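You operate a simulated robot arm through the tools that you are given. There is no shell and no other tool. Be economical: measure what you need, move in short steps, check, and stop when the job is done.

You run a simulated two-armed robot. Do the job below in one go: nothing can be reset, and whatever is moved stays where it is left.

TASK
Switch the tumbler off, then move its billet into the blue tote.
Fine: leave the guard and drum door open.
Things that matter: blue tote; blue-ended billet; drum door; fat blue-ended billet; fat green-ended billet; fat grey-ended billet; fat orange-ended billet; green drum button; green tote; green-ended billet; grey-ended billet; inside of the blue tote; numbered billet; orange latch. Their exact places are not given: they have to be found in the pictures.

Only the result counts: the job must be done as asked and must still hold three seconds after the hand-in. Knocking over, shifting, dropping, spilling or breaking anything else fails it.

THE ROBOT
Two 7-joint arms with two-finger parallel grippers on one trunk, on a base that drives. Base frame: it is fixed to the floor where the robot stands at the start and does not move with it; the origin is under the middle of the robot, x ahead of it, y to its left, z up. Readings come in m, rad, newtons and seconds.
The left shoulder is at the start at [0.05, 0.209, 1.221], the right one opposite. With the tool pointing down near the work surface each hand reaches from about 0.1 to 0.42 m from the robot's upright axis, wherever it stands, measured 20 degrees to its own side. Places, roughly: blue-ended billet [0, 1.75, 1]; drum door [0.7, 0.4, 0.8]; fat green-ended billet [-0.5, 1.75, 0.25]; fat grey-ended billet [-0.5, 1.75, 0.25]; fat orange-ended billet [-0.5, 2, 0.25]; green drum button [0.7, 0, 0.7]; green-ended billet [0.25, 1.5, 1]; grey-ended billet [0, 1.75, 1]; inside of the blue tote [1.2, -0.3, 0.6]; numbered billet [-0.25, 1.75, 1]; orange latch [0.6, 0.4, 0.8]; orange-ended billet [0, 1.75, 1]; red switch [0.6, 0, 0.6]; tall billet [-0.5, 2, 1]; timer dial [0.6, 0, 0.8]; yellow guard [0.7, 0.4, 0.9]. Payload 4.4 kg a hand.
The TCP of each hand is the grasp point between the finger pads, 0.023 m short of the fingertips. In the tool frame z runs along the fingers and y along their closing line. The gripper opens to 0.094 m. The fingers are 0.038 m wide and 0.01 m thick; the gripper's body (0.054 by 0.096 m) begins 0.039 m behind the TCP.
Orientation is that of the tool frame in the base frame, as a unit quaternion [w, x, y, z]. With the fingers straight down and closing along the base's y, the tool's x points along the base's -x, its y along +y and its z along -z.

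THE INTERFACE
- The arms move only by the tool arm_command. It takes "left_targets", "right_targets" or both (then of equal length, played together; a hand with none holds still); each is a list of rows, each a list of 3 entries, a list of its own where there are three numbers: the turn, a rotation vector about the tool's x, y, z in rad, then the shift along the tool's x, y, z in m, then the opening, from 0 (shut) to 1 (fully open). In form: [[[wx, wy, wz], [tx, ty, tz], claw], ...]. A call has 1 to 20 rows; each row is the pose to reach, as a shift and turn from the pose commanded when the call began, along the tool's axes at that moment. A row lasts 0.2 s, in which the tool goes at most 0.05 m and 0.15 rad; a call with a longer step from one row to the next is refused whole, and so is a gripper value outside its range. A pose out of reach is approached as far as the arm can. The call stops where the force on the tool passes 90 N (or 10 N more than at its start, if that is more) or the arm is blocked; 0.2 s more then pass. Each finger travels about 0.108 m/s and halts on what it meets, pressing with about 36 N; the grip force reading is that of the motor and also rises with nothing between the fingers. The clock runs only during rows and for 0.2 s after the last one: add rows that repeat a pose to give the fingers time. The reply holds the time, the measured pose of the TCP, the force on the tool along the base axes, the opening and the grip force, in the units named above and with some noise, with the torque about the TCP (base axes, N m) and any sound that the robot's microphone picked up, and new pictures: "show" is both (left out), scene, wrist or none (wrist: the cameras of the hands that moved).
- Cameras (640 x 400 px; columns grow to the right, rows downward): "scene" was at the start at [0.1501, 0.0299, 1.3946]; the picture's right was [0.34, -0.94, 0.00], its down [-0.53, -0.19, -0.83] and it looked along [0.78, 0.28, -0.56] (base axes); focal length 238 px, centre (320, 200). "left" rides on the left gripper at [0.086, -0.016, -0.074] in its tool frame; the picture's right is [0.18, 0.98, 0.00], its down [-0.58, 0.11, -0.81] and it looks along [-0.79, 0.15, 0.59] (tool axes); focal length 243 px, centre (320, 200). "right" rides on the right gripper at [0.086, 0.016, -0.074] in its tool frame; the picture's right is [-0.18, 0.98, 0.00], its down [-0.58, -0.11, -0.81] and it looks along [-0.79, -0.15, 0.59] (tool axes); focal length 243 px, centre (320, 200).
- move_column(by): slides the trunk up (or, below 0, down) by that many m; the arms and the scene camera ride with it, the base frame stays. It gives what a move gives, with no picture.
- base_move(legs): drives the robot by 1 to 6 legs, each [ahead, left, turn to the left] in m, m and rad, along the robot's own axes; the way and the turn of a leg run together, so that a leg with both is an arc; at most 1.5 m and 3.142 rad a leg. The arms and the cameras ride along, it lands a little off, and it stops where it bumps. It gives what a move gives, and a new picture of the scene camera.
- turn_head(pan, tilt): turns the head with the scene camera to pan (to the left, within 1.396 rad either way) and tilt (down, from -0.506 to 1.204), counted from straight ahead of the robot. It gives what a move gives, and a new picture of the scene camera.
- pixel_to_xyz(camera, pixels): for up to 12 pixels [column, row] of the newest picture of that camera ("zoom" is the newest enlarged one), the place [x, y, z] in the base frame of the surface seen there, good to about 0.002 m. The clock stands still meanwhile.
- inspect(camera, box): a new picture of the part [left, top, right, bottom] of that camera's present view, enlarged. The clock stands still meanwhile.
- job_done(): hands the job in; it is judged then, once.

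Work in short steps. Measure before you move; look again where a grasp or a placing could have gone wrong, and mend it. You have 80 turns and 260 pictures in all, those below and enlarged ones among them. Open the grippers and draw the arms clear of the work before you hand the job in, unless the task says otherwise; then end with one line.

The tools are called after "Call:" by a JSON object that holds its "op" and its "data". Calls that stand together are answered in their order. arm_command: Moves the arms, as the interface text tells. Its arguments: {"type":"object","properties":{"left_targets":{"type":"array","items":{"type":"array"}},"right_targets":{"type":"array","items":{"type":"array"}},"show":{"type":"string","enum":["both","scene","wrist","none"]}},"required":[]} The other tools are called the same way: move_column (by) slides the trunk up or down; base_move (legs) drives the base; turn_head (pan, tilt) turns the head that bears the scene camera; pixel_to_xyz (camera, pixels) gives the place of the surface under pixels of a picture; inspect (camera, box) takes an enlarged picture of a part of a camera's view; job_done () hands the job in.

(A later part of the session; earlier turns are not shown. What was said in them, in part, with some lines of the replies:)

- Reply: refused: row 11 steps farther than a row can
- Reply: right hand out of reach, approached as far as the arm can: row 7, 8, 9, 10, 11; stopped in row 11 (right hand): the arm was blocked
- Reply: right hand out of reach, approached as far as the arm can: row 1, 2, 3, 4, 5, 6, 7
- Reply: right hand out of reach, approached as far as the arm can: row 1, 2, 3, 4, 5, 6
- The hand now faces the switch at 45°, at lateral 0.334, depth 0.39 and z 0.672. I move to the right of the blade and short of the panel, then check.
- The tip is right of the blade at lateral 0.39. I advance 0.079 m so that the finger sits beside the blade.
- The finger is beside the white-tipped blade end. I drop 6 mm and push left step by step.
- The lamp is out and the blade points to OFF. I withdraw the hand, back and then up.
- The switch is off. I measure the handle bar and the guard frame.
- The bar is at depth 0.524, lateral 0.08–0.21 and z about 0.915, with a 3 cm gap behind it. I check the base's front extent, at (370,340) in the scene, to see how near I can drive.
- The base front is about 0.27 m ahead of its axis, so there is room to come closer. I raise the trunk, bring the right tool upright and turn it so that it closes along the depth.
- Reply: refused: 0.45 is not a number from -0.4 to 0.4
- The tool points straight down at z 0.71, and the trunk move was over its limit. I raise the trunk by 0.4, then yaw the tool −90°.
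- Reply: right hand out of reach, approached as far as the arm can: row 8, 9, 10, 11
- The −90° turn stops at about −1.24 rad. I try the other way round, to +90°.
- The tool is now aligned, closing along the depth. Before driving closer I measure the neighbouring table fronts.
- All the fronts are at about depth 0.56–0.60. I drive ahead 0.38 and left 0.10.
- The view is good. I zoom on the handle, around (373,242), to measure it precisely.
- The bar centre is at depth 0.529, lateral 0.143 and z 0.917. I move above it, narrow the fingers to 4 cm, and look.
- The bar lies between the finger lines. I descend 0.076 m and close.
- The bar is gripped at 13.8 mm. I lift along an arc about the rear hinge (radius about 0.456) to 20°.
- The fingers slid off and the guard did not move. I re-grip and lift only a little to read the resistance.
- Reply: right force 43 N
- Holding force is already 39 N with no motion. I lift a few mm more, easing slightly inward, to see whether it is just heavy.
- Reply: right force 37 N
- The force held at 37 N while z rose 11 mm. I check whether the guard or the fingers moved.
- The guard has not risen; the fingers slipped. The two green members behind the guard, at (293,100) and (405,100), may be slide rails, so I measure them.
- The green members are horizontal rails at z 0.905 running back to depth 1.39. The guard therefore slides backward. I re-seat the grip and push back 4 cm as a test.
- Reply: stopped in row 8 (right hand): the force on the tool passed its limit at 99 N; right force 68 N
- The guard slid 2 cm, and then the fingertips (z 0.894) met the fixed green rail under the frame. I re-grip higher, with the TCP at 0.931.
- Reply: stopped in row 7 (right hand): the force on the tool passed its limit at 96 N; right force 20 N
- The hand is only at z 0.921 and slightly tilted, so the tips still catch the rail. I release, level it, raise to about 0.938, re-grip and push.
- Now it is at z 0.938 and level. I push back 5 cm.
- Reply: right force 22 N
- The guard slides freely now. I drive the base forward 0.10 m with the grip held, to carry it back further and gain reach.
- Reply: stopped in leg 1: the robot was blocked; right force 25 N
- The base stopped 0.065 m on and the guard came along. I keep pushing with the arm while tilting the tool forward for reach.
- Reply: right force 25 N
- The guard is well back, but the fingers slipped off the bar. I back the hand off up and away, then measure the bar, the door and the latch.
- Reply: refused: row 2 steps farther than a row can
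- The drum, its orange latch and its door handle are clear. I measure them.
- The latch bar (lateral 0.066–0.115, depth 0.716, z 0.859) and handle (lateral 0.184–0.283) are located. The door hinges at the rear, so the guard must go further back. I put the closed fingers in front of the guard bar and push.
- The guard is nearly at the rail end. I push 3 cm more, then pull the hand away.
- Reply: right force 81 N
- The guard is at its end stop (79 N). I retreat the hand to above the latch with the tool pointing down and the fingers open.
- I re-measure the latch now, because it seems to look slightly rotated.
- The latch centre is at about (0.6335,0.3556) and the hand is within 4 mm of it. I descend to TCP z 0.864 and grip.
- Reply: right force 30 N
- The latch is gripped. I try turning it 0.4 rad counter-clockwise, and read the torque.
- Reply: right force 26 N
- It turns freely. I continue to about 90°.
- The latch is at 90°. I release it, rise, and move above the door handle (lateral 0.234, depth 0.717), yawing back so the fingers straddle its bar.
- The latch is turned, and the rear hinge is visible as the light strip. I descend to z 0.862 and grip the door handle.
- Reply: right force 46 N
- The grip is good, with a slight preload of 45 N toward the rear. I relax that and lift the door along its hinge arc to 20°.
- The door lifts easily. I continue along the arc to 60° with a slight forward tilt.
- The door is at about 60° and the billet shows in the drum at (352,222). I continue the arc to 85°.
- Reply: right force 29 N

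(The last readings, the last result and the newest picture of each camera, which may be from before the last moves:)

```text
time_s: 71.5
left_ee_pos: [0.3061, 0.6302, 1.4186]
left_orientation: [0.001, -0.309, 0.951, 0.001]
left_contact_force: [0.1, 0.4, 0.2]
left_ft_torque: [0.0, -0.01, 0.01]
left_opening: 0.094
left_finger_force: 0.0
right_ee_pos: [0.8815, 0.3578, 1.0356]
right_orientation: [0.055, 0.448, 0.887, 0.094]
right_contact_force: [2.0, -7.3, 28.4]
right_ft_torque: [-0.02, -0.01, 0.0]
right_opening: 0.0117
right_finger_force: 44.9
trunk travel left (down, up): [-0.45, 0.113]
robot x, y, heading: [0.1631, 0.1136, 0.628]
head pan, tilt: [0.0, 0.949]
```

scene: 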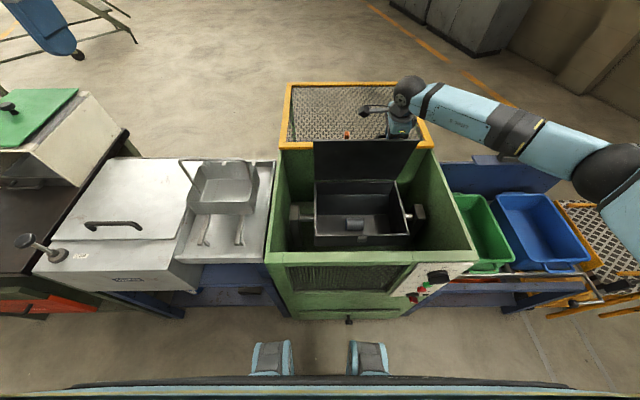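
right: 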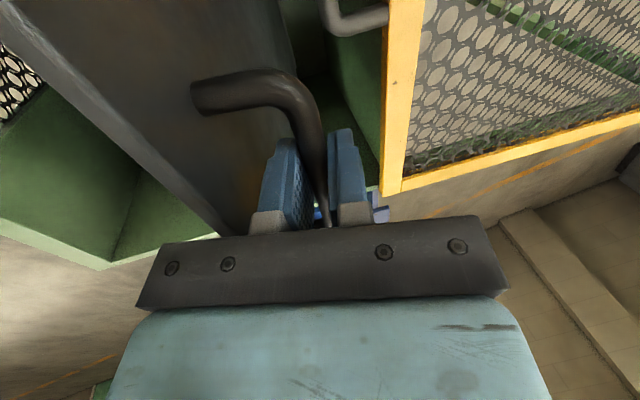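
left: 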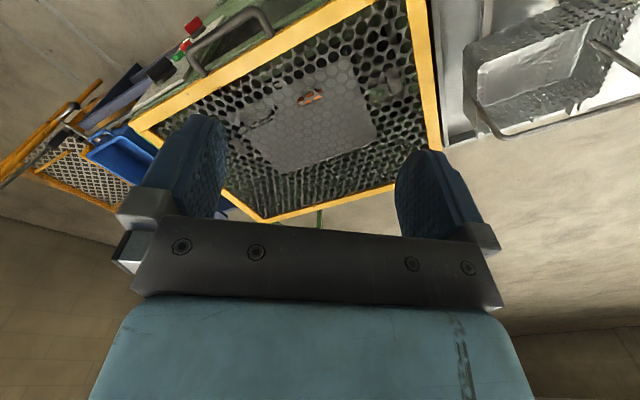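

The door is at about 85°. I go past vertical to about 102° while straightening the tool.

Call:
{"op": "arm_command", "data": {"right_targets": [[[0.03, 0, 0], [0, 0.008, 0.0024], 0], [[0.06, 0, 0], [0, 0.0163, 0.0052], 0], [[0.1, 0, 0], [0, 0.024, 0.0085], 0], [[0.14, 0, 0], [0, 0.032, 0.0116], 0], [[0.18, 0, 0], [0, 0.0395, 0.0155], 0], [[0.2, 0, 0], [0, 0.0471, 0.0194], 0]]}}

```text
time_s: 72.9
left_ee_pos: [0.3059, 0.6327, 1.4172]
left_orientation: [0.001, -0.309, 0.951, -0.001]
left_contact_force: [-0.1, -0.4, 0.3]
left_ft_torque: [-0.03, 0.01, 0.01]
left_opening: 0.094
left_finger_force: 0.1
right_ee_pos: [0.9213, 0.3889, 1.0268]
right_orientation: [0.008, 0.45, 0.893, 0.004]
right_contact_force: [3.5, 6.0, 31.5]
right_ft_torque: [0.32, 0.22, 0.11]
right_opening: 0.0116
right_finger_force: 45.0
trunk travel left (down, up): [-0.45, 0.113]
robot x, y, heading: [0.1586, 0.1097, 0.629]
head pan, tilt: [0.0, 0.949]
```

scene: 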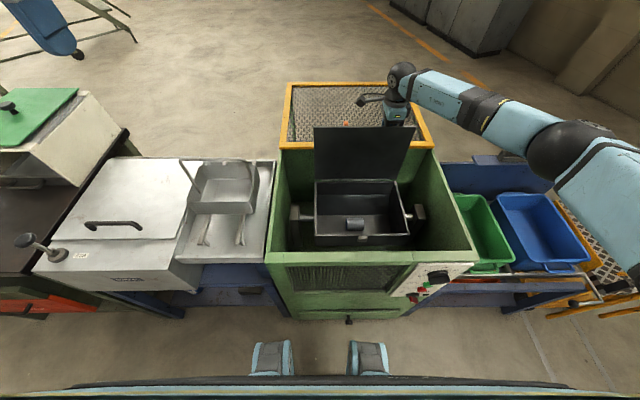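
right: 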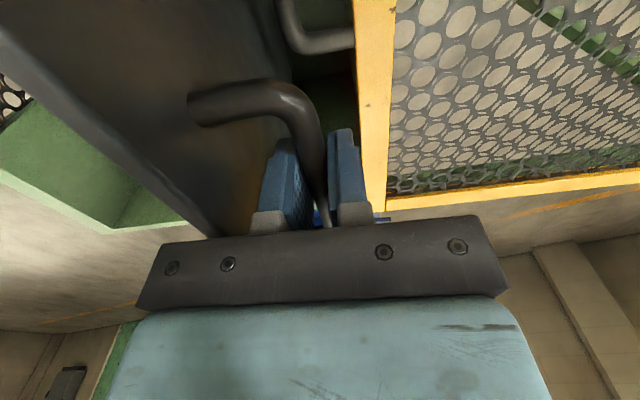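

Past vertical now, at about 100°. I take it 8° further, then release and lift the hand straight up.

Call:
{"op": "arm_command", "data": {"right_targets": [[[0, 0, 0], [0, 0.008, 0.003], 0], [[0, 0, 0], [0, 0.016, 0.006], 0], [[0, 0, 0], [0, 0.025, 0.01], 0]], "show": "none"}}

Call:
{"op": "arm_command", "data": {"right_targets": [[[0, 0, 0], [0, 0, 0], 0.2], [[0, 0, 0], [0, 0, 0], 0.3], [[0, 0, 0], [0, 0, -0.02], 0.35], [[0, 0, 0], [0, 0, -0.06], 0.35], [[0, 0, 0], [0, 0, -0.1], 0.35], [[0, 0, 0], [0, 0, -0.13], 0.35]]}}

```text
time_s: 73.7
left_ee_pos: [0.3059, 0.6321, 1.4179]
left_orientation: [0.003, -0.309, 0.951, -0.001]
left_contact_force: [0.0, -0.6, 0.5]
left_ft_torque: [0.01, -0.02, -0.01]
left_opening: 0.0938
left_finger_force: 0.1
right_ee_pos: [0.9412, 0.4027, 1.0182]
right_orientation: [0.008, 0.449, 0.893, 0.004]
right_contact_force: [0.3, 5.9, 32.0]
right_ft_torque: [-0.33, 1.7, -0.13]
right_opening: 0.0116
right_finger_force: 45.0
trunk travel left (down, up): [-0.45, 0.113]
robot x, y, heading: [0.1592, 0.1105, 0.625]
head pan, tilt: [0.0, 0.949]
```

```text
time_s: 75.1
left_ee_pos: [0.3089, 0.6324, 1.4161]
left_orientation: [0.0, -0.308, 0.951, 0.0]
left_contact_force: [-0.3, 0.2, 0.9]
left_ft_torque: [0.01, -0.04, 0.01]
left_opening: 0.0939
left_finger_force: 0.1
right_ee_pos: [0.9389, 0.4017, 1.1437]
right_orientation: [0.008, 0.45, 0.893, 0.001]
right_contact_force: [0.0, -0.7, 0.4]
right_ft_torque: [0.03, -0.03, -0.01]
right_opening: 0.0328
right_finger_force: 0.1
trunk travel left (down, up): [-0.45, 0.113]
robot x, y, heading: [0.1593, 0.1076, 0.627]
head pan, tilt: [0.0, 0.949]
```

scene: 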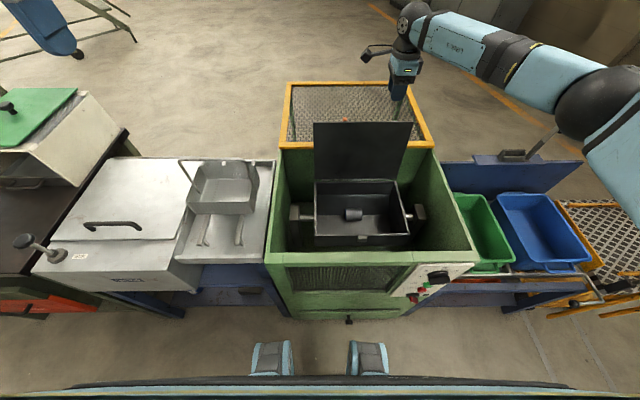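
right: 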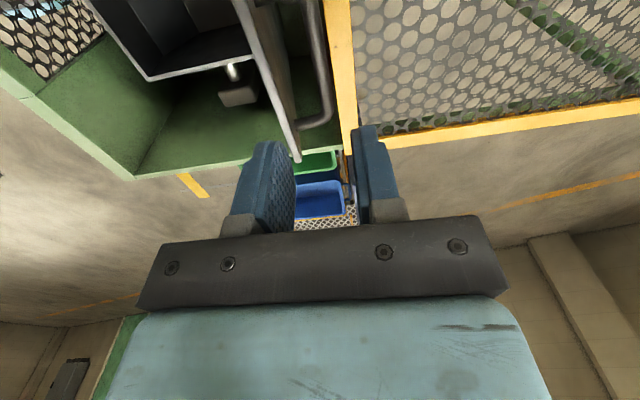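

The door stays open. I look at the billet in the drum, around (353,213).

Call:
{"op": "inspect", "data": {"camera": "scene", "box": [285, 165, 435, 260]}}

```text
4.21 times, centred on (360, 212) of scene
```

zoom: 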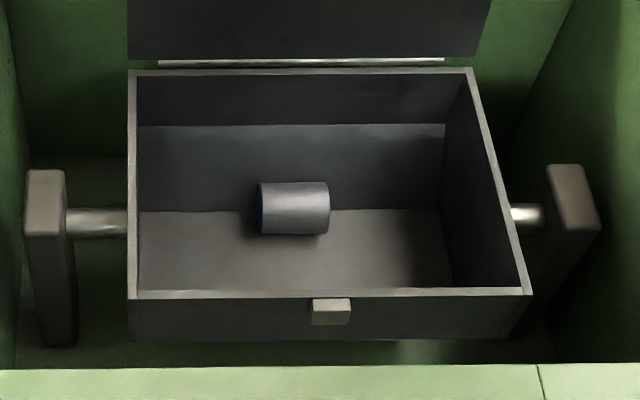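

Call:
{"op": "pixel_to_xyz", "data": {"camera": "zoom", "pixels": [[262, 208], [328, 208], [295, 186], [295, 208], [295, 230], [295, 265], [200, 230], [135, 290], [525, 290], [470, 72], [135, 72], [300, 150]]}}

Call:
{"op": "pixel_to_xyz", "data": {"camera": "zoom", "pixels": [[295, 192], [295, 200], [295, 215], [264, 222], [326, 222], [310, 250], [310, 215], [420, 240]]}}

```text
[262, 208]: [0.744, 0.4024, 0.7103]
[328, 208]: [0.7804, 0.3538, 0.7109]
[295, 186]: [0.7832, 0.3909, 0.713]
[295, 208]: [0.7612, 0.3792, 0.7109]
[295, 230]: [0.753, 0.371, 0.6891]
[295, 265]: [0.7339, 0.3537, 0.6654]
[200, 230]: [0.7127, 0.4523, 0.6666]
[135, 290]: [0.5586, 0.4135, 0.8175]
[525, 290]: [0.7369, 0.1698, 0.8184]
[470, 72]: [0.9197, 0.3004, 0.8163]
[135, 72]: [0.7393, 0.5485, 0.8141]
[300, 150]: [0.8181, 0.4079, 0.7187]
```

```text
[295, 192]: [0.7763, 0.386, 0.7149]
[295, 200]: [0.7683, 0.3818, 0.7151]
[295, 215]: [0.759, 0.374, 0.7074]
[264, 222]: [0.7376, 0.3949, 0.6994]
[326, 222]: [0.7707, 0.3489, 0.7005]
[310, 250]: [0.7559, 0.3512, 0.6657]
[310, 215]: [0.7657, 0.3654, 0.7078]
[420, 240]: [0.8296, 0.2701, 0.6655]
```

The billet lies along the drum axis: 61 mm long, about 49 mm in diameter, centred at lateral 0.143, depth 0.850, z 0.690. I grip it by its ends. I bring the hand above it with a −90° yaw, fingers open.

Call:
{"op": "arm_command", "data": {"right_targets": [[[0, 0, 0], [0, -0.03, 0], 0.6], [[0, 0, -0.1], [0.01, -0.06, 0], 0.9], [[0, 0, -0.24], [0.02, -0.08, 0], 1], [[0, 0, -0.38], [0.03, -0.1, 0], 1], [[0, 0, -0.52], [0.04, -0.12, 0], 1], [[0, 0, -0.66], [0.05, -0.14, 0], 1], [[0, 0, -0.8], [0.06, -0.148, 0], 1], [[0, 0, -0.94], [0.07, -0.148, 0], 1], [[0, 0, -1.08], [0.08, -0.148, 0], 1], [[0, 0, -1.22], [0.085, -0.148, 0], 1], [[0, 0, -1.36], [0.085, -0.148, 0], 1], [[0, 0, -1.48], [0.085, -0.148, 0], 1], [[0, 0, -1.58], [0.085, -0.148, 0], 1]], "show": "none"}}

Call:
{"op": "move_column", "data": {"by": -0.15}}

Call:
{"op": "inspect", "data": {"camera": "right", "box": [0, 0, 640, 400]}}

```text
time_s: 77.9
left_ee_pos: [0.3102, 0.6342, 1.4161]
left_orientation: [0.0, -0.309, 0.951, 0.0]
left_contact_force: [0.5, -0.6, 0.2]
left_ft_torque: [0.01, 0.02, 0.01]
left_opening: 0.0941
left_finger_force: 0.1
right_ee_pos: [0.7739, 0.3837, 1.1407]
right_orientation: [0.006, -0.319, 0.948, -0.005]
right_contact_force: [-0.3, 0.0, 0.2]
right_ft_torque: [-0.01, -0.02, 0.02]
right_opening: 0.0941
right_finger_force: 0.0
trunk travel left (down, up): [-0.45, 0.113]
robot x, y, heading: [0.1589, 0.1095, 0.629]
head pan, tilt: [0.0, 0.949]
```

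```text
time_s: 79.7
left_ee_pos: [0.3103, 0.6333, 1.2665]
left_orientation: [-0.001, -0.309, 0.951, 0.0]
left_contact_force: [0.3, 0.5, -0.4]
left_ft_torque: [0.02, 0.01, -0.05]
left_opening: 0.0941
left_finger_force: 0.0
right_ee_pos: [0.7729, 0.3836, 0.9921]
right_orientation: [0.007, -0.317, 0.948, -0.004]
right_contact_force: [-0.7, -0.9, 0.0]
right_ft_torque: [0.0, 0.0, 0.03]
right_opening: 0.094
right_finger_force: 0.1
trunk travel left (down, up): [-0.3, 0.263]
robot x, y, heading: [0.163, 0.111, 0.627]
head pan, tilt: [0.0, 0.949]
```

```text
1.00 times, centred on (320, 200) of right (not enlarged: the box is as wide or as high as the picture)
```

zoom: 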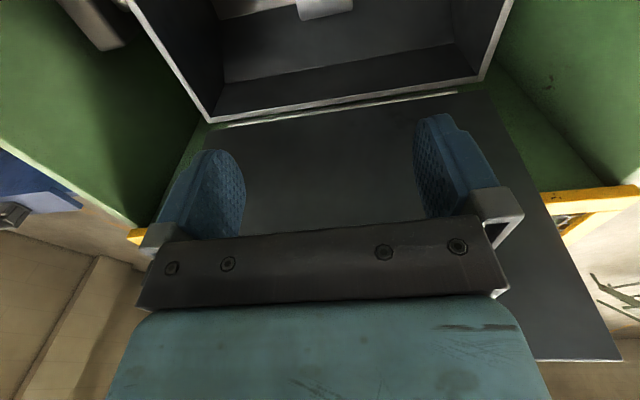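

The hand is above the billet at lateral 0.145, depth 0.850. I descend most of the way and check from the wrist.

Call:
{"op": "arm_command", "data": {"right_targets": [[[0, 0, 0], [0.003, 0.002, 0.04], 1], [[0, 0, 0], [0.003, 0.002, 0.08], 1], [[0, 0, 0], [0.003, 0.002, 0.12], 1], [[0, 0, 0], [0.004, 0.002, 0.16], 1], [[0, 0, 0], [0.005, 0.002, 0.2], 1], [[0, 0, 0], [0.005, 0.002, 0.23], 1]]}}

```text
time_s: 81.0
left_ee_pos: [0.3105, 0.6318, 1.2671]
left_orientation: [-0.001, -0.309, 0.951, -0.001]
left_contact_force: [0.0, -0.2, 0.7]
left_ft_torque: [-0.08, -0.03, 0.0]
left_opening: 0.094
left_finger_force: 0.0
right_ee_pos: [0.771, 0.3814, 0.7613]
right_orientation: [0.006, -0.318, 0.948, -0.004]
right_contact_force: [0.2, -0.1, -0.5]
right_ft_torque: [0.0, -0.01, -0.03]
right_opening: 0.0941
right_finger_force: 0.1
trunk travel left (down, up): [-0.3, 0.263]
robot x, y, heading: [0.1606, 0.1117, 0.628]
head pan, tilt: [0.0, 0.949]
```

scene: 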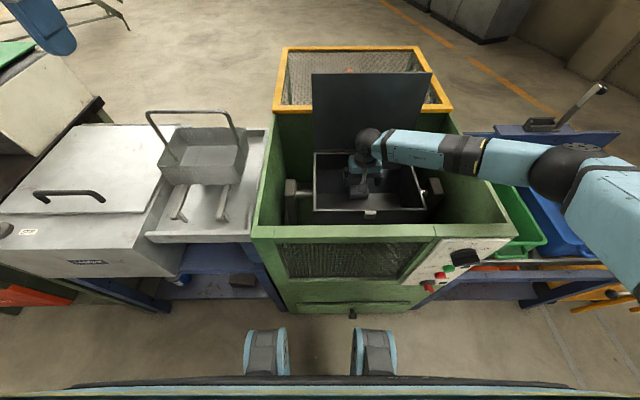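
right: 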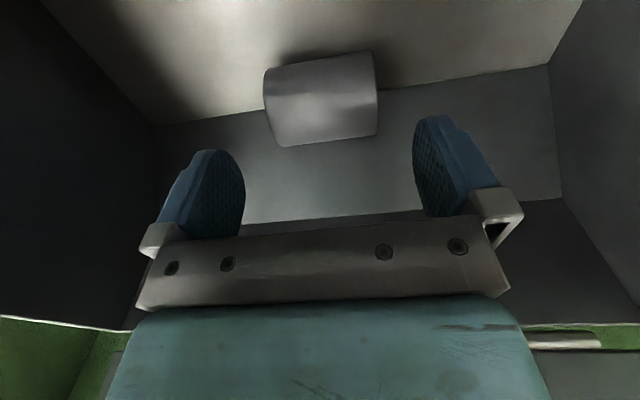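

The billet sits between the fingers. I verify its position from the wrist camera before the last descent.

Call:
{"op": "pixel_to_xyz", "data": {"camera": "right", "pixels": [[322, 60], [322, 80], [322, 100], [322, 120], [322, 140], [270, 110], [374, 100], [322, 180], [322, 210]]}}

```text
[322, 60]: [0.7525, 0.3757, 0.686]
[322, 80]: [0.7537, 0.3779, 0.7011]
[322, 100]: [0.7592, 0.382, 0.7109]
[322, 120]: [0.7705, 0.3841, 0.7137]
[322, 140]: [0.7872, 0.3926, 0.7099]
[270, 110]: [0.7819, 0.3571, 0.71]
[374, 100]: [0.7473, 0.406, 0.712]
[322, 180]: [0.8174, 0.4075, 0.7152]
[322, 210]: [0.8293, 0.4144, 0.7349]
```

The billet centre is at lateral 0.142, depth 0.852. I shift 4 mm left, descend to z 0.704 and close.

Call:
{"op": "arm_command", "data": {"right_targets": [[[0, 0, 0], [0, 0.004, 0.02], 1], [[0, 0, 0], [0, 0.004, 0.04], 1], [[0, 0, 0], [0, 0.004, 0.057], 1], [[0, 0, 0], [0, 0.004, 0.057], 0.7], [[0, 0, 0], [0, 0.004, 0.057], 0.4], [[0, 0, 0], [0, 0.004, 0.057], 0.4], [[0, 0, 0], [0, 0.004, 0.057], 0.4]], "show": "wrist"}}

```text
time_s: 82.7
left_ee_pos: [0.3111, 0.6329, 1.2657]
left_orientation: [-0.001, -0.31, 0.951, -0.001]
left_contact_force: [-0.6, 0.3, 0.1]
left_ft_torque: [-0.04, -0.01, -0.01]
left_opening: 0.0941
left_finger_force: 0.0
right_ee_pos: [0.7699, 0.3847, 0.7028]
right_orientation: [0.006, -0.317, 0.948, -0.004]
right_contact_force: [3.9, -0.8, 0.3]
right_ft_torque: [0.16, 0.06, -0.05]
right_opening: 0.0649
right_finger_force: 36.6
trunk travel left (down, up): [-0.3, 0.263]
robot x, y, heading: [0.1599, 0.1083, 0.63]
head pan, tilt: [0.0, 0.949]
```

right: 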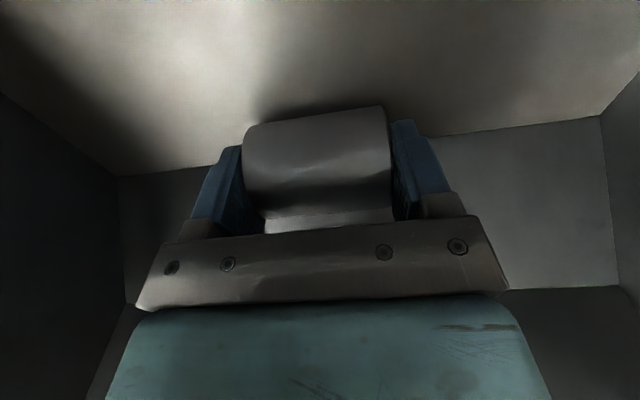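

The billet is gripped at 64.9 mm. I lift it straight up out of the drum with a firm close command.

Call:
{"op": "arm_command", "data": {"right_targets": [[[0, 0, 0], [0, 0, 0], 0.3], [[0, 0, 0], [0, 0, -0.03], 0.3], [[0, 0, 0], [0, 0, -0.06], 0.3], [[0, 0, 0], [0, 0, -0.1], 0.3], [[0, 0, 0], [0, 0, -0.14], 0.3], [[0, 0, 0], [0, 0, -0.18], 0.3], [[0, 0, 0], [0, 0, -0.22], 0.3], [[0, 0, 0], [0.02, 0, -0.26], 0.3], [[0, 0, 0], [0.05, 0, -0.28], 0.3], [[0, 0, 0], [0.09, 0, -0.3], 0.3], [[0, 0, 0], [0.13, 0, -0.3], 0.3], [[0, 0, 0], [0.17, 0, -0.3], 0.3]]}}

```text
time_s: 85.2
left_ee_pos: [0.3104, 0.6323, 1.267]
left_orientation: [-0.001, -0.309, 0.951, 0.0]
left_contact_force: [0.3, -0.2, -0.5]
left_ft_torque: [0.03, 0.0, -0.02]
left_opening: 0.0943
left_finger_force: 0.1
right_ee_pos: [0.6304, 0.2842, 0.9996]
right_orientation: [0.007, -0.317, 0.948, -0.005]
right_contact_force: [-0.1, -0.1, -10.0]
right_ft_torque: [-0.01, -0.01, -0.01]
right_opening: 0.065
right_finger_force: 36.1
trunk travel left (down, up): [-0.3, 0.263]
robot x, y, heading: [0.1593, 0.1129, 0.63]
head pan, tilt: [0.0, 0.949]
```

scene: 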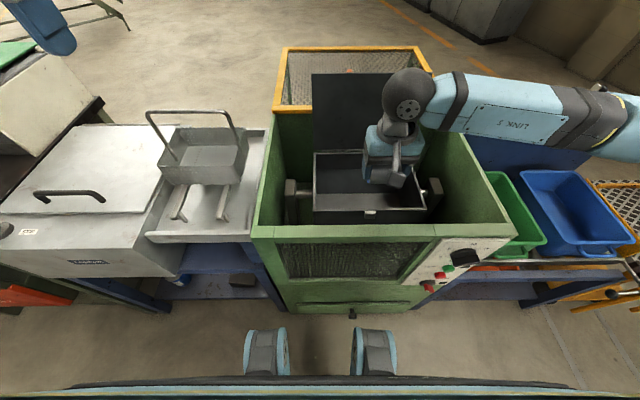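
right: 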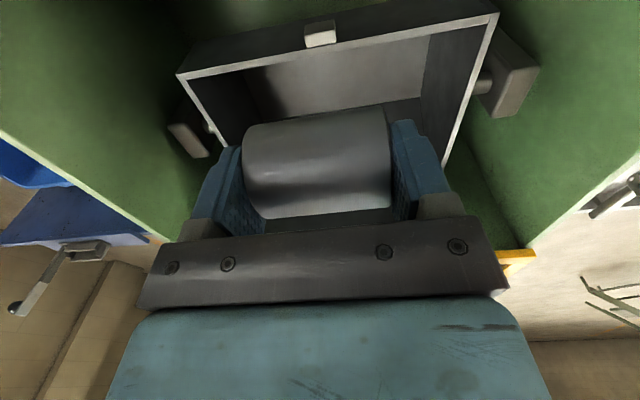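

The billet is held (10 N). I inspect and measure the blue tote at (575,210).

Call:
{"op": "inspect", "data": {"camera": "scene", "box": [470, 130, 640, 320]}}

Call:
{"op": "pixel_to_xyz", "data": {"camera": "scene", "pixels": [[519, 173], [592, 170], [633, 240], [556, 250], [570, 215], [590, 200], [545, 180], [560, 195], [600, 225], [555, 266], [500, 268]]}}

```text
2.11 times, centred on (555, 225) of scene
```

zoom: 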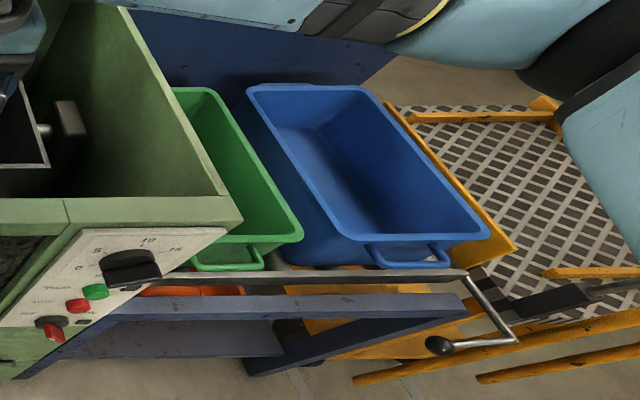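

```text
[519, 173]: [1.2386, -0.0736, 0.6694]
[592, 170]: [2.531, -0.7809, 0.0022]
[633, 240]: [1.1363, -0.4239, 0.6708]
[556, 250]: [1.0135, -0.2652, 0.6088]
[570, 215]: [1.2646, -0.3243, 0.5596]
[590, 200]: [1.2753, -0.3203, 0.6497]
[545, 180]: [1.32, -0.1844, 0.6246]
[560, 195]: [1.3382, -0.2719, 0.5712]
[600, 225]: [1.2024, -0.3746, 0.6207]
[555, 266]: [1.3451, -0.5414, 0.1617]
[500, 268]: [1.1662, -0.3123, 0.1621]
```

The tote interior centre is at about (1.196,-0.248) with its floor at z 0.559. Before driving right I check the trolley and crank obstacles.

Call:
{"op": "pixel_to_xyz", "data": {"camera": "zoom", "pixels": [[438, 345], [512, 338], [465, 290], [360, 380], [480, 378], [600, 350], [630, 272], [540, 298], [515, 250], [555, 100], [150, 278], [320, 300]]}}

Call:
{"op": "turn_head", "data": {"pan": -0.9, "tilt": 0.8}}

```text
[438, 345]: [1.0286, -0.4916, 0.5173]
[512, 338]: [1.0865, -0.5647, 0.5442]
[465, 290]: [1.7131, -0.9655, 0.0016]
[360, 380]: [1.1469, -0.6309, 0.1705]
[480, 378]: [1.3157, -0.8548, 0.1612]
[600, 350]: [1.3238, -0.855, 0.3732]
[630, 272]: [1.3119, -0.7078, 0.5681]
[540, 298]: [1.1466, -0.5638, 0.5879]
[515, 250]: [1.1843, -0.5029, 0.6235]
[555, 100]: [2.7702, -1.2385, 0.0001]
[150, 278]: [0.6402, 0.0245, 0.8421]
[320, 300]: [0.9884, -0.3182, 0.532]
```

```text
time_s: 86.5
left_ee_pos: [0.3119, 0.6335, 1.2665]
left_orientation: [-0.001, -0.309, 0.951, 0.0]
left_contact_force: [-0.2, 0.0, -0.1]
left_ft_torque: [0.02, 0.02, -0.02]
left_opening: 0.094
left_finger_force: 0.0
right_ee_pos: [0.6305, 0.2844, 0.9991]
right_orientation: [0.006, -0.317, 0.948, -0.004]
right_contact_force: [-0.5, 0.0, -8.9]
right_ft_torque: [0.0, -0.02, 0.03]
right_opening: 0.0651
right_finger_force: 36.1
trunk travel left (down, up): [-0.3, 0.263]
robot x, y, heading: [0.1594, 0.1089, 0.631]
head pan, tilt: [-0.901, 0.799]
```

scene: 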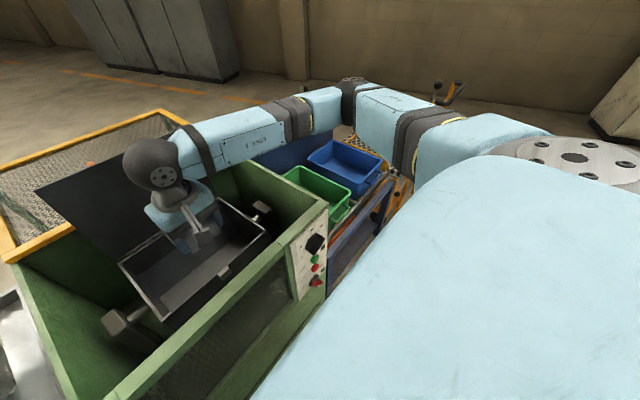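

Everything on the right starts at depth 0.54 or more. I back off 0.12, drive right 0.69 and come forward 0.10.

Call:
{"op": "base_move", "data": {"legs": [[-0.12, 0, 0], [0, -0.69, 0], [0.1, 0, 0]]}}

Call:
{"op": "turn_head", "data": {"pan": -0.2, "tilt": 0.95}}

```text
time_s: 94.5
left_ee_pos: [0.697, 0.0637, 1.2664]
left_orientation: [-0.001, -0.307, 0.952, 0.0]
left_contact_force: [0.2, 0.1, 0.1]
left_ft_torque: [-0.02, 0.08, 0.04]
left_opening: 0.0941
left_finger_force: 0.1
right_ee_pos: [1.0173, -0.2877, 0.9991]
right_orientation: [0.006, -0.314, 0.949, -0.005]
right_contact_force: [0.6, -0.3, -11.5]
right_ft_torque: [0.01, 0.02, 0.0]
right_opening: 0.0645
right_finger_force: 35.6
trunk travel left (down, up): [-0.3, 0.263]
robot x, y, heading: [0.5445, -0.4603, 0.623]
head pan, tilt: [-0.901, 0.799]
```

scene: 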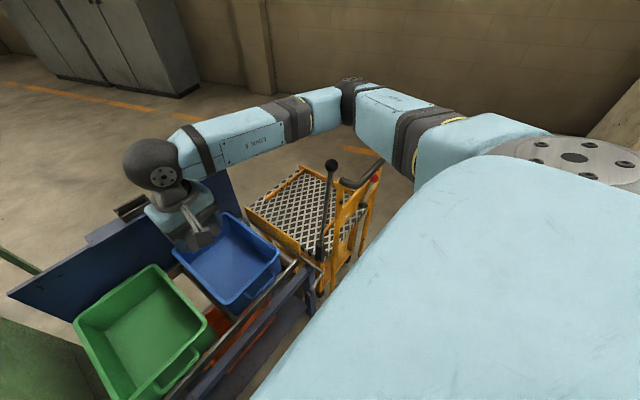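

```text
time_s: 95.6
left_ee_pos: [0.697, 0.0645, 1.2669]
left_orientation: [-0.001, -0.307, 0.952, 0.0]
left_contact_force: [0.6, 0.5, -0.2]
left_ft_torque: [-0.01, 0.0, 0.01]
left_opening: 0.0944
left_finger_force: 0.1
right_ee_pos: [1.0156, -0.2867, 0.999]
right_orientation: [0.006, -0.316, 0.949, -0.004]
right_contact_force: [-0.7, 0.4, -10.5]
right_ft_torque: [0.01, 0.04, 0.01]
right_opening: 0.0648
right_finger_force: 36.0
trunk travel left (down, up): [-0.3, 0.263]
robot x, y, heading: [0.5437, -0.4583, 0.623]
head pan, tilt: [-0.201, 0.949]
```

scene: 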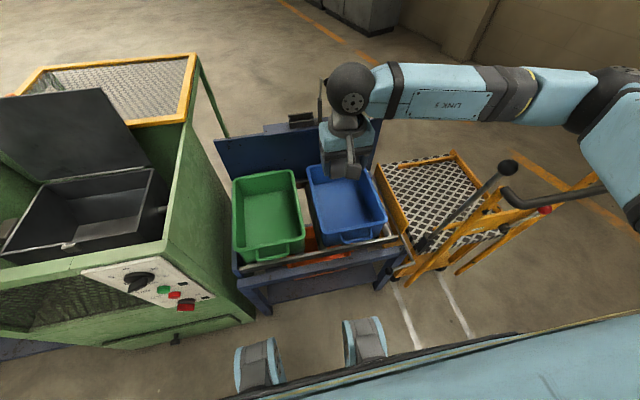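

The hand is in front of the blue tote and the billet is still held. I measure the tote's rim and floor.

Call:
{"op": "pixel_to_xyz", "data": {"camera": "scene", "pixels": [[309, 170], [321, 240], [384, 222], [345, 205], [330, 195], [362, 215], [345, 225], [322, 180], [356, 240]]}}

Call:
{"op": "inspect", "data": {"camera": "scene", "box": [290, 140, 410, 260]}}

```text
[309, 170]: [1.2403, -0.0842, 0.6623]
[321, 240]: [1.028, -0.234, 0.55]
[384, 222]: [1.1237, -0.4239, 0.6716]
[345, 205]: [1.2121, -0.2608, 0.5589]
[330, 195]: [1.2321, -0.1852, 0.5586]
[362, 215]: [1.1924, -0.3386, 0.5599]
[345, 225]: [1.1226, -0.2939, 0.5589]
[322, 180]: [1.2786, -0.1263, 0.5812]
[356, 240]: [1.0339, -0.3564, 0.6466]
```

```text
3.33 times, centred on (350, 200) of scene
```

zoom: 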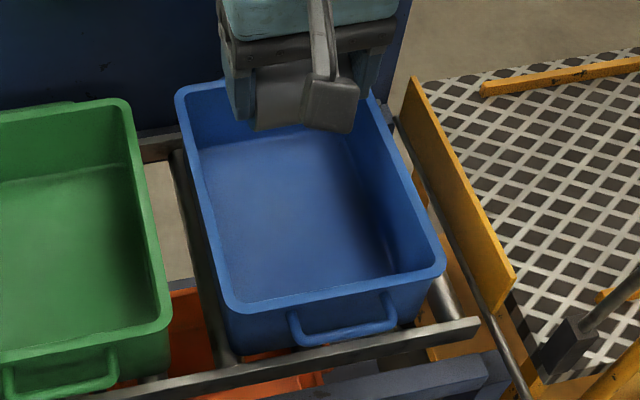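

The tote is empty and its floor is flat at z 0.559. I move the billet over (1.197,-0.259), then lower the trunk 0.15.

Call:
{"op": "arm_command", "data": {"right_targets": [[[0, 0, 0], [-0.032, -0.017, 0], 0.3], [[0, 0, 0], [-0.065, -0.035, 0], 0.3], [[0, 0, 0], [-0.097, -0.052, 0], 0.3], [[0, 0, 0], [-0.13, -0.07, 0], 0.3], [[0, 0, 0], [-0.162, -0.087, 0], 0.3]], "show": "none"}}

Call:
{"op": "move_column", "data": {"by": -0.15}}

```text
time_s: 96.8
left_ee_pos: [0.6984, 0.0642, 1.265]
left_orientation: [-0.002, -0.308, 0.952, -0.001]
left_contact_force: [0.0, 1.0, -0.3]
left_ft_torque: [0.0, -0.02, -0.01]
left_opening: 0.0941
left_finger_force: 0.1
right_ee_pos: [1.2002, -0.2603, 0.9992]
right_orientation: [0.005, -0.316, 0.949, -0.004]
right_contact_force: [0.6, -0.2, -9.8]
right_ft_torque: [-0.02, 0.04, 0.0]
right_opening: 0.0648
right_finger_force: 36.3
trunk travel left (down, up): [-0.3, 0.263]
robot x, y, heading: [0.5444, -0.4595, 0.622]
head pan, tilt: [-0.201, 0.949]
```

```text
time_s: 98.5
left_ee_pos: [0.701, 0.0621, 1.1157]
left_orientation: [-0.002, -0.307, 0.952, 0.002]
left_contact_force: [-0.7, -0.1, 0.1]
left_ft_torque: [0.0, 0.0, 0.02]
left_opening: 0.094
left_finger_force: 0.1
right_ee_pos: [1.1997, -0.2628, 0.844]
right_orientation: [0.002, -0.316, 0.949, -0.004]
right_contact_force: [0.4, 0.2, -9.0]
right_ft_torque: [-0.05, 0.03, 0.02]
right_opening: 0.0651
right_finger_force: 35.5
trunk travel left (down, up): [-0.15, 0.413]
robot x, y, heading: [0.5478, -0.458, 0.626]
head pan, tilt: [-0.201, 0.949]
```

The hand is over the tote at z 0.844. I descend 0.235 m.

Call:
{"op": "arm_command", "data": {"right_targets": [[[0, 0, 0], [0, 0, 0.04], 0.3], [[0, 0, 0], [0, 0, 0.08], 0.3], [[0, 0, 0], [0, 0, 0.12], 0.3], [[0, 0, 0], [0, 0, 0.16], 0.3], [[0, 0, 0], [0, 0, 0.19], 0.3], [[0, 0, 0], [0, 0, 0.215], 0.3], [[0, 0, 0], [0, 0, 0.235], 0.3]]}}

```text
time_s: 99.7
left_ee_pos: [0.6971, 0.0614, 1.1151]
left_orientation: [0.002, -0.306, 0.952, -0.002]
left_contact_force: [0.2, 0.8, -0.4]
left_ft_torque: [0.02, 0.0, 0.03]
left_opening: 0.094
left_finger_force: 0.1
right_ee_pos: [1.2627, -0.2518, 0.7872]
right_orientation: [0.091, -0.298, 0.95, 0.016]
right_contact_force: [0.1, -0.2, -9.5]
right_ft_torque: [-0.03, 0.05, 0.01]
right_opening: 0.0648
right_finger_force: 35.6
trunk travel left (down, up): [-0.15, 0.413]
robot x, y, heading: [0.5507, -0.4638, 0.617]
head pan, tilt: [-0.201, 0.949]
stopped in row 5 (right hand): the arm was blocked; the commanded pose is now the measured one
```

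scene: 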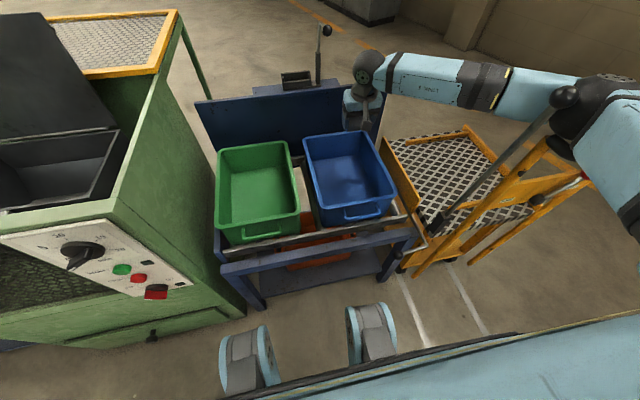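
right: 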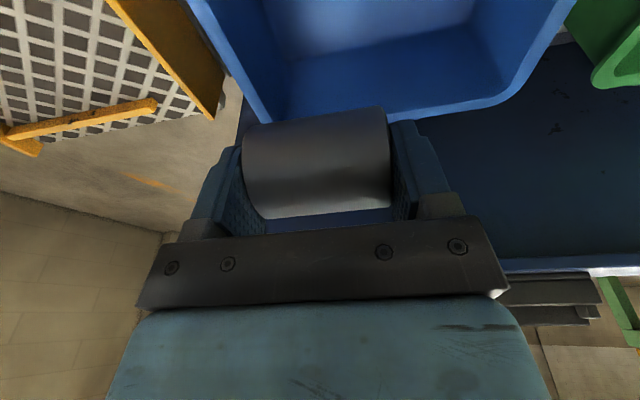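

The arm was blocked: the elbow is beside the trolley's tall lever, around (565,97). I raise the trunk again to get clear and look.

Call:
{"op": "move_column", "data": {"by": 0.2}}

Call:
{"op": "turn_head", "data": {"pan": -0.6, "tilt": 0.9}}

```text
time_s: 101.8
left_ee_pos: [0.7032, 0.0602, 1.3167]
left_orientation: [-0.001, -0.306, 0.952, -0.001]
left_contact_force: [0.0, -0.4, 0.4]
left_ft_torque: [0.0, -0.01, 0.01]
left_opening: 0.0938
left_finger_force: 0.0
right_ee_pos: [1.2583, -0.2507, 0.9702]
right_orientation: [0.08, -0.302, 0.95, 0.015]
right_contact_force: [-0.3, 0.5, -10.2]
right_ft_torque: [-0.05, 0.03, 0.01]
right_opening: 0.0648
right_finger_force: 35.7
trunk travel left (down, up): [-0.35, 0.213]
robot x, y, heading: [0.5445, -0.462, 0.621]
head pan, tilt: [-0.201, 0.949]
```

```text
time_s: 102.7
left_ee_pos: [0.7019, 0.0601, 1.316]
left_orientation: [-0.002, -0.305, 0.952, 0.0]
left_contact_force: [-0.1, -1.0, -0.1]
left_ft_torque: [-0.01, 0.02, 0.0]
left_opening: 0.0933
left_finger_force: 0.1
right_ee_pos: [1.2576, -0.2493, 0.9722]
right_orientation: [0.081, -0.301, 0.95, 0.015]
right_contact_force: [0.2, 0.4, -9.7]
right_ft_torque: [0.03, 0.02, 0.0]
right_opening: 0.065
right_finger_force: 35.9
trunk travel left (down, up): [-0.35, 0.213]
robot x, y, heading: [0.5512, -0.4669, 0.618]
head pan, tilt: [-0.6, 0.901]
```

scene: 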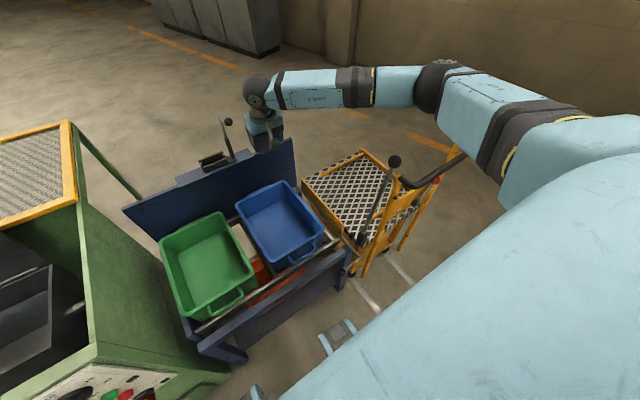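

Call:
{"op": "pixel_to_xyz", "data": {"camera": "scene", "pixels": [[395, 162], [440, 88], [430, 108], [437, 180], [362, 240], [460, 160], [402, 180], [350, 100], [520, 140]]}}

Call:
{"op": "inspect", "data": {"camera": "scene", "box": [290, 130, 480, 290]}}

```text
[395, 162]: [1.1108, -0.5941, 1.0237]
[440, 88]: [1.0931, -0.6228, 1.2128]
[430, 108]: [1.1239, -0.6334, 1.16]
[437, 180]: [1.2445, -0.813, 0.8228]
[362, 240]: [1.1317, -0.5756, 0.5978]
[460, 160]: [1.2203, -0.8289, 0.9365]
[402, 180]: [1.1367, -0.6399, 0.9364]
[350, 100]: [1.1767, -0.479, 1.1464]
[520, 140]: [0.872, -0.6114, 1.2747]
```

```text
2.50 times, centred on (385, 210) of scene
```

zoom: 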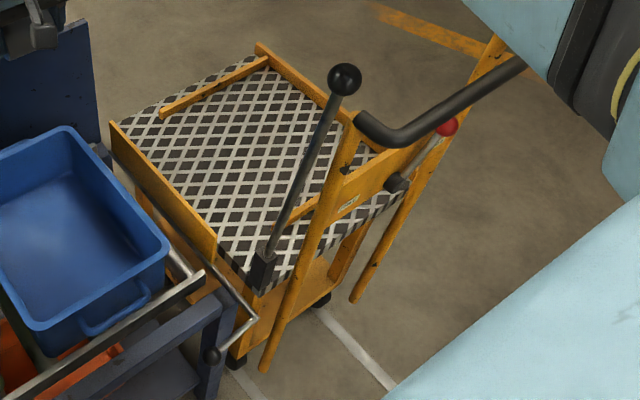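

The lever knob (z 1.03, lateral 1.134, depth 0.548) is right under my elbow and looks unmoved. I move the base 0.24 m left so the elbow stays clear of it, then lower from a higher trunk.

Call:
{"op": "base_move", "data": {"legs": [[0, 0.24, 0.01]]}}

Call:
{"op": "turn_head", "data": {"pan": -0.6, "tilt": 0.9}}

```text
time_s: 105.5
left_ee_pos: [0.5513, 0.2621, 1.3167]
left_orientation: [-0.001, -0.311, 0.95, 0.001]
left_contact_force: [0.0, -0.4, 0.3]
left_ft_torque: [0.01, 0.0, -0.01]
left_opening: 0.0941
left_finger_force: 0.1
right_ee_pos: [1.1114, -0.0425, 0.971]
right_orientation: [0.08, -0.308, 0.948, 0.016]
right_contact_force: [0.5, 0.6, -9.9]
right_ft_torque: [-0.01, 0.04, 0.02]
right_opening: 0.0648
right_finger_force: 35.8
trunk travel left (down, up): [-0.35, 0.213]
robot x, y, heading: [0.4053, -0.2615, 0.633]
head pan, tilt: [-0.6, 0.901]
```

scene: 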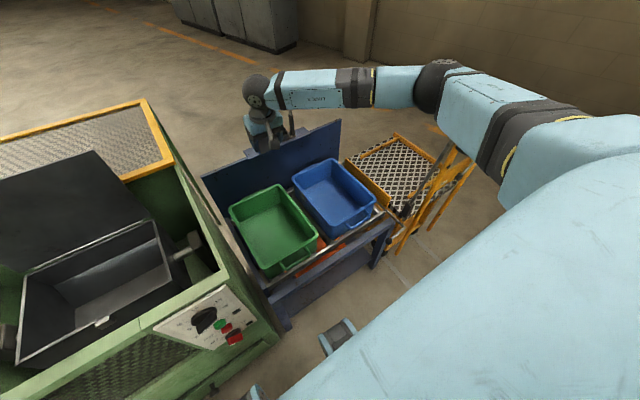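

```text
time_s: 106.1
left_ee_pos: [0.5522, 0.2622, 1.3161]
left_orientation: [-0.001, -0.311, 0.95, 0.0]
left_contact_force: [-0.1, -0.8, -0.7]
left_ft_torque: [0.0, 0.0, -0.02]
left_opening: 0.0939
left_finger_force: 0.1
right_ee_pos: [1.1113, -0.0419, 0.9711]
right_orientation: [0.08, -0.307, 0.948, 0.016]
right_contact_force: [-1.1, 0.7, -9.8]
right_ft_torque: [-0.03, 0.05, 0.03]
right_opening: 0.0649
right_finger_force: 35.7
trunk travel left (down, up): [-0.35, 0.213]
robot x, y, heading: [0.4013, -0.2602, 0.637]
head pan, tilt: [-0.6, 0.901]
```

scene: 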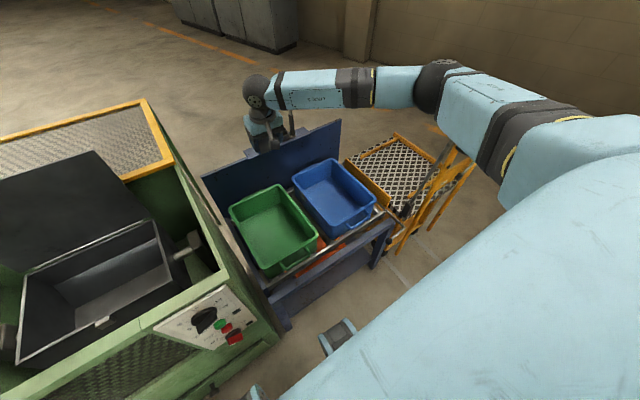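

I re-level the tool and reach back over the blue tote, staying at z 0.97.

Call:
{"op": "arm_command", "data": {"right_targets": [[[0, 0.03, 0], [0.011, -0.038, -0.002], 0.3], [[0, 0.06, 0], [0.022, -0.076, -0.004], 0.3], [[0, 0.09, 0], [0.034, -0.113, -0.006], 0.3], [[0, 0.12, 0], [0.045, -0.151, -0.008], 0.3], [[0, 0.15, 0], [0.056, -0.189, -0.01], 0.3], [[0, 0.163, 0], [0.067, -0.2265, -0.011], 0.3]]}}

```text
time_s: 107.5
left_ee_pos: [0.5525, 0.2606, 1.3178]
left_orientation: [-0.001, -0.311, 0.95, 0.002]
left_contact_force: [-0.1, -1.3, 0.7]
left_ft_torque: [0.0, 0.01, 0.0]
left_opening: 0.094
left_finger_force: 0.0
right_ee_pos: [1.1877, -0.2698, 0.9754]
right_orientation: [0.004, -0.308, 0.951, -0.008]
right_contact_force: [0.0, -0.9, -9.9]
right_ft_torque: [0.01, 0.07, -0.01]
right_opening: 0.065
right_finger_force: 36.3
trunk travel left (down, up): [-0.35, 0.213]
robot x, y, heading: [0.4013, -0.2617, 0.631]
head pan, tilt: [-0.6, 0.901]
```

scene: 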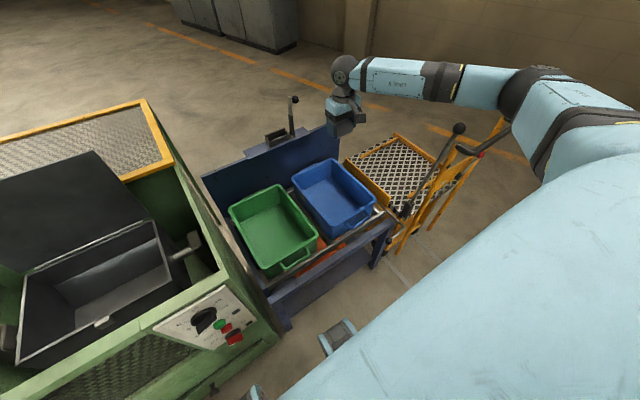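
right: 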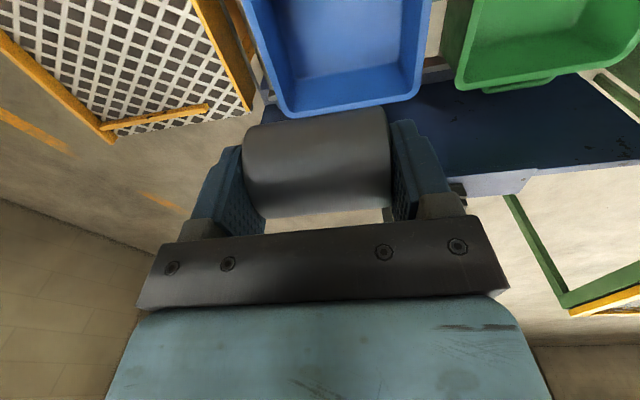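

I check elbow clearance to the lever knob before descending.

Call:
{"op": "pixel_to_xyz", "data": {"camera": "scene", "pixels": [[458, 128], [515, 80], [503, 100], [480, 90], [512, 115], [545, 120]]}}

```text
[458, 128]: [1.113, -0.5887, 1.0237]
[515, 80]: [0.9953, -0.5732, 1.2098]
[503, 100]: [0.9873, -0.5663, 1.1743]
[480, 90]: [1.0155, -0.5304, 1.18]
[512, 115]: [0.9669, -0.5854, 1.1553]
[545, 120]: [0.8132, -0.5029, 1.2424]
```

The knob is unmoved and about 5 cm from the elbow. I descend 0.12 m in small steps and re-check.

Call:
{"op": "arm_command", "data": {"right_targets": [[[0, 0, 0], [0, 0, 0.03], 0.3], [[0, 0, 0], [0, 0, 0.06], 0.3], [[0, 0, 0], [0, 0, 0.09], 0.3], [[0, 0, 0], [0, 0, 0.12], 0.3]], "show": "scene"}}

```text
time_s: 108.5
left_ee_pos: [0.5536, 0.2608, 1.3167]
left_orientation: [-0.001, -0.312, 0.95, 0.001]
left_contact_force: [-0.5, 0.2, 0.0]
left_ft_torque: [-0.02, 0.04, 0.0]
left_opening: 0.0938
left_finger_force: 0.1
right_ee_pos: [1.1888, -0.2658, 0.8549]
right_orientation: [0.002, -0.307, 0.952, -0.008]
right_contact_force: [0.0, 0.5, -10.2]
right_ft_torque: [-0.01, 0.04, -0.02]
right_opening: 0.065
right_finger_force: 36.3
trunk travel left (down, up): [-0.35, 0.213]
robot x, y, heading: [0.4042, -0.262, 0.636]
head pan, tilt: [-0.6, 0.901]
```

scene: 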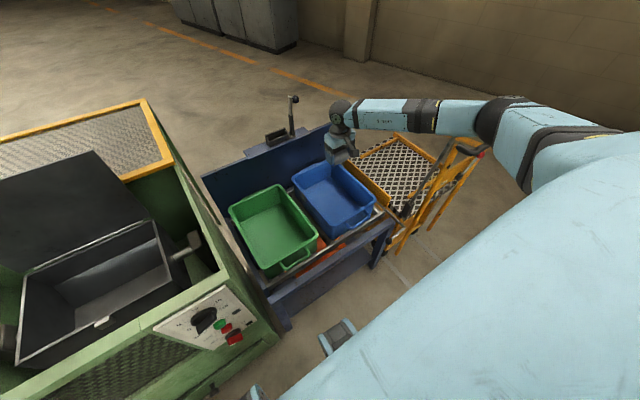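

Call:
{"op": "pixel_to_xyz", "data": {"camera": "scene", "pixels": [[490, 115], [485, 135], [460, 115], [455, 132], [440, 132], [500, 140], [425, 115]]}}

Call:
{"op": "inspect", "data": {"camera": "scene", "box": [380, 80, 540, 220]}}

```text
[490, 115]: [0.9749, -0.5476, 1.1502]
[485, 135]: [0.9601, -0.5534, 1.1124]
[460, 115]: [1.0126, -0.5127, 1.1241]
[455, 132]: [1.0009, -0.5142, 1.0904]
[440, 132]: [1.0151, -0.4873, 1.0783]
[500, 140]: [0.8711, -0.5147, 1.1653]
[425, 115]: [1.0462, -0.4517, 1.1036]
```

```text
2.86 times, centred on (460, 150) of scene
5 turns are left
```

zoom: 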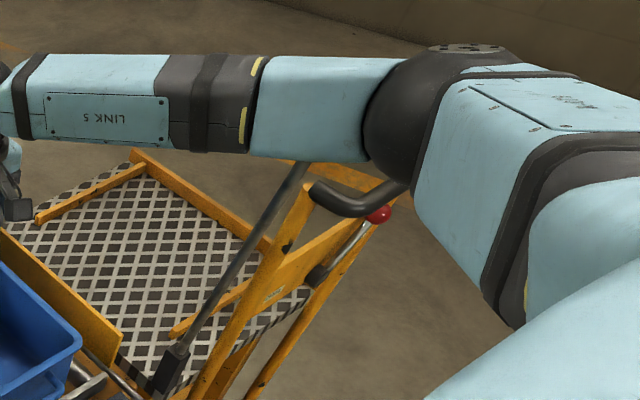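

The forearm is about 6 cm clear of the knob and moving away from it. I descend the remaining 0.25 m into the tote.

Call:
{"op": "arm_command", "data": {"right_targets": [[[0, 0, 0], [0, 0, 0.035], 0.3], [[0, 0, 0], [0, 0, 0.07], 0.3], [[0, 0, 0], [0, 0, 0.105], 0.3], [[0, 0, 0], [0, 0, 0.14], 0.3], [[0, 0, 0], [0, 0, 0.175], 0.3], [[0, 0, 0], [0, 0, 0.21], 0.3], [[0, 0, 0], [0, 0, 0.235], 0.3], [[0, 0, 0], [0, 0, 0.25], 0.3]]}}

```text
time_s: 110.3
left_ee_pos: [0.5521, 0.2615, 1.317]
left_orientation: [-0.001, -0.311, 0.95, 0.001]
left_contact_force: [0.2, -0.3, 0.2]
left_ft_torque: [-0.04, -0.01, -0.01]
left_opening: 0.0939
left_finger_force: 0.0
right_ee_pos: [1.192, -0.2729, 0.6035]
right_orientation: [0.002, -0.307, 0.952, -0.009]
right_contact_force: [-0.5, -0.6, -9.2]
right_ft_torque: [-0.02, 0.02, -0.02]
right_opening: 0.0649
right_finger_force: 36.0
trunk travel left (down, up): [-0.35, 0.213]
robot x, y, heading: [0.4037, -0.2631, 0.633]
head pan, tilt: [-0.6, 0.901]
4 turns are left
```

scene: 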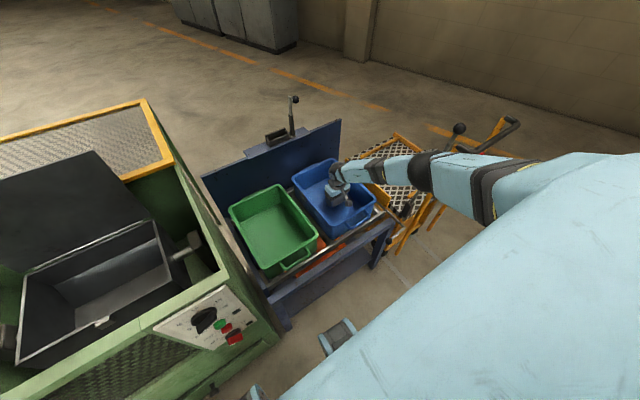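
right: 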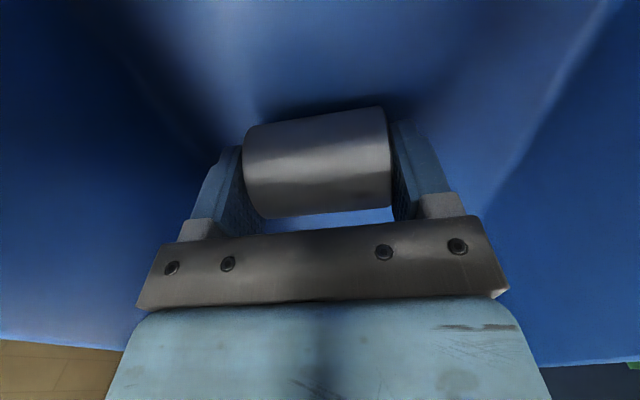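

The billet is just above the tote floor. I lower it 5 mm more, open, and lift straight back up.

Call:
{"op": "arm_command", "data": {"right_targets": [[[0, 0, 0], [0, 0, 0.003], 0.5], [[0, 0, 0], [0, 0, 0.005], 0.6], [[0, 0, 0], [0, 0, 0.005], 0.75], [[0, 0, 0], [0, 0, 0.005], 0.9], [[0, 0, 0], [0, 0, 0.005], 0.9], [[0, 0, 0], [0, 0, -0.02], 0.9], [[0, 0, 0], [0, 0, -0.055], 0.9], [[0, 0, 0], [0, 0, -0.09], 0.9], [[0, 0, 0], [0, 0, -0.125], 0.9], [[0, 0, 0], [0, 0, -0.16], 0.9], [[0, 0, 0], [0, 0, -0.195], 0.9], [[0, 0, 0], [0, 0, -0.23], 0.9], [[0, 0, 0], [0, 0, -0.265], 0.9], [[0, 0, 0], [0, 0, -0.3], 0.9]]}}

```text
time_s: 113.3
left_ee_pos: [0.5519, 0.2613, 1.3163]
left_orientation: [0.0, -0.312, 0.95, 0.0]
left_contact_force: [0.4, 0.5, -0.9]
left_ft_torque: [-0.02, -0.03, 0.0]
left_opening: 0.0941
left_finger_force: 0.0
right_ee_pos: [1.1892, -0.2667, 0.9087]
right_orientation: [0.004, -0.308, 0.951, -0.009]
right_contact_force: [-0.7, -0.3, 0.7]
right_ft_torque: [0.0, 0.02, 0.03]
right_opening: 0.0847
right_finger_force: 0.0
trunk travel left (down, up): [-0.35, 0.213]
robot x, y, heading: [0.404, -0.2611, 0.632]
head pan, tilt: [-0.6, 0.901]
3 turns are left
```

scene: 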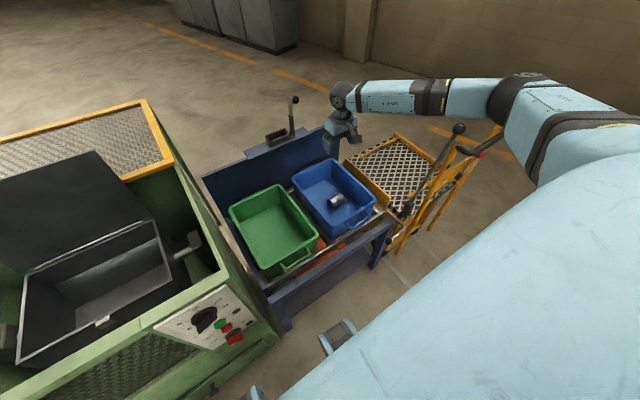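
right: 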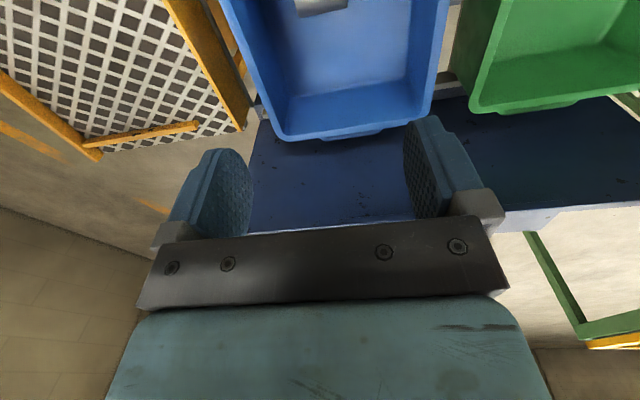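

The billet rests in the blue tote at (337,201), the switch is off, and the hands are open and clear. I hand the job in.

Call:
{"op": "job_done", "data": {}}

```text
The job is handed in.
```

The tumbler is switched off (its lamp is out) and its billet is in the blue tote; the guard and drum door are left open. On the way, my right arm was blocked once near the yellow trolley's tall lever. From the camera readings the lever doesn't appear to have moved.
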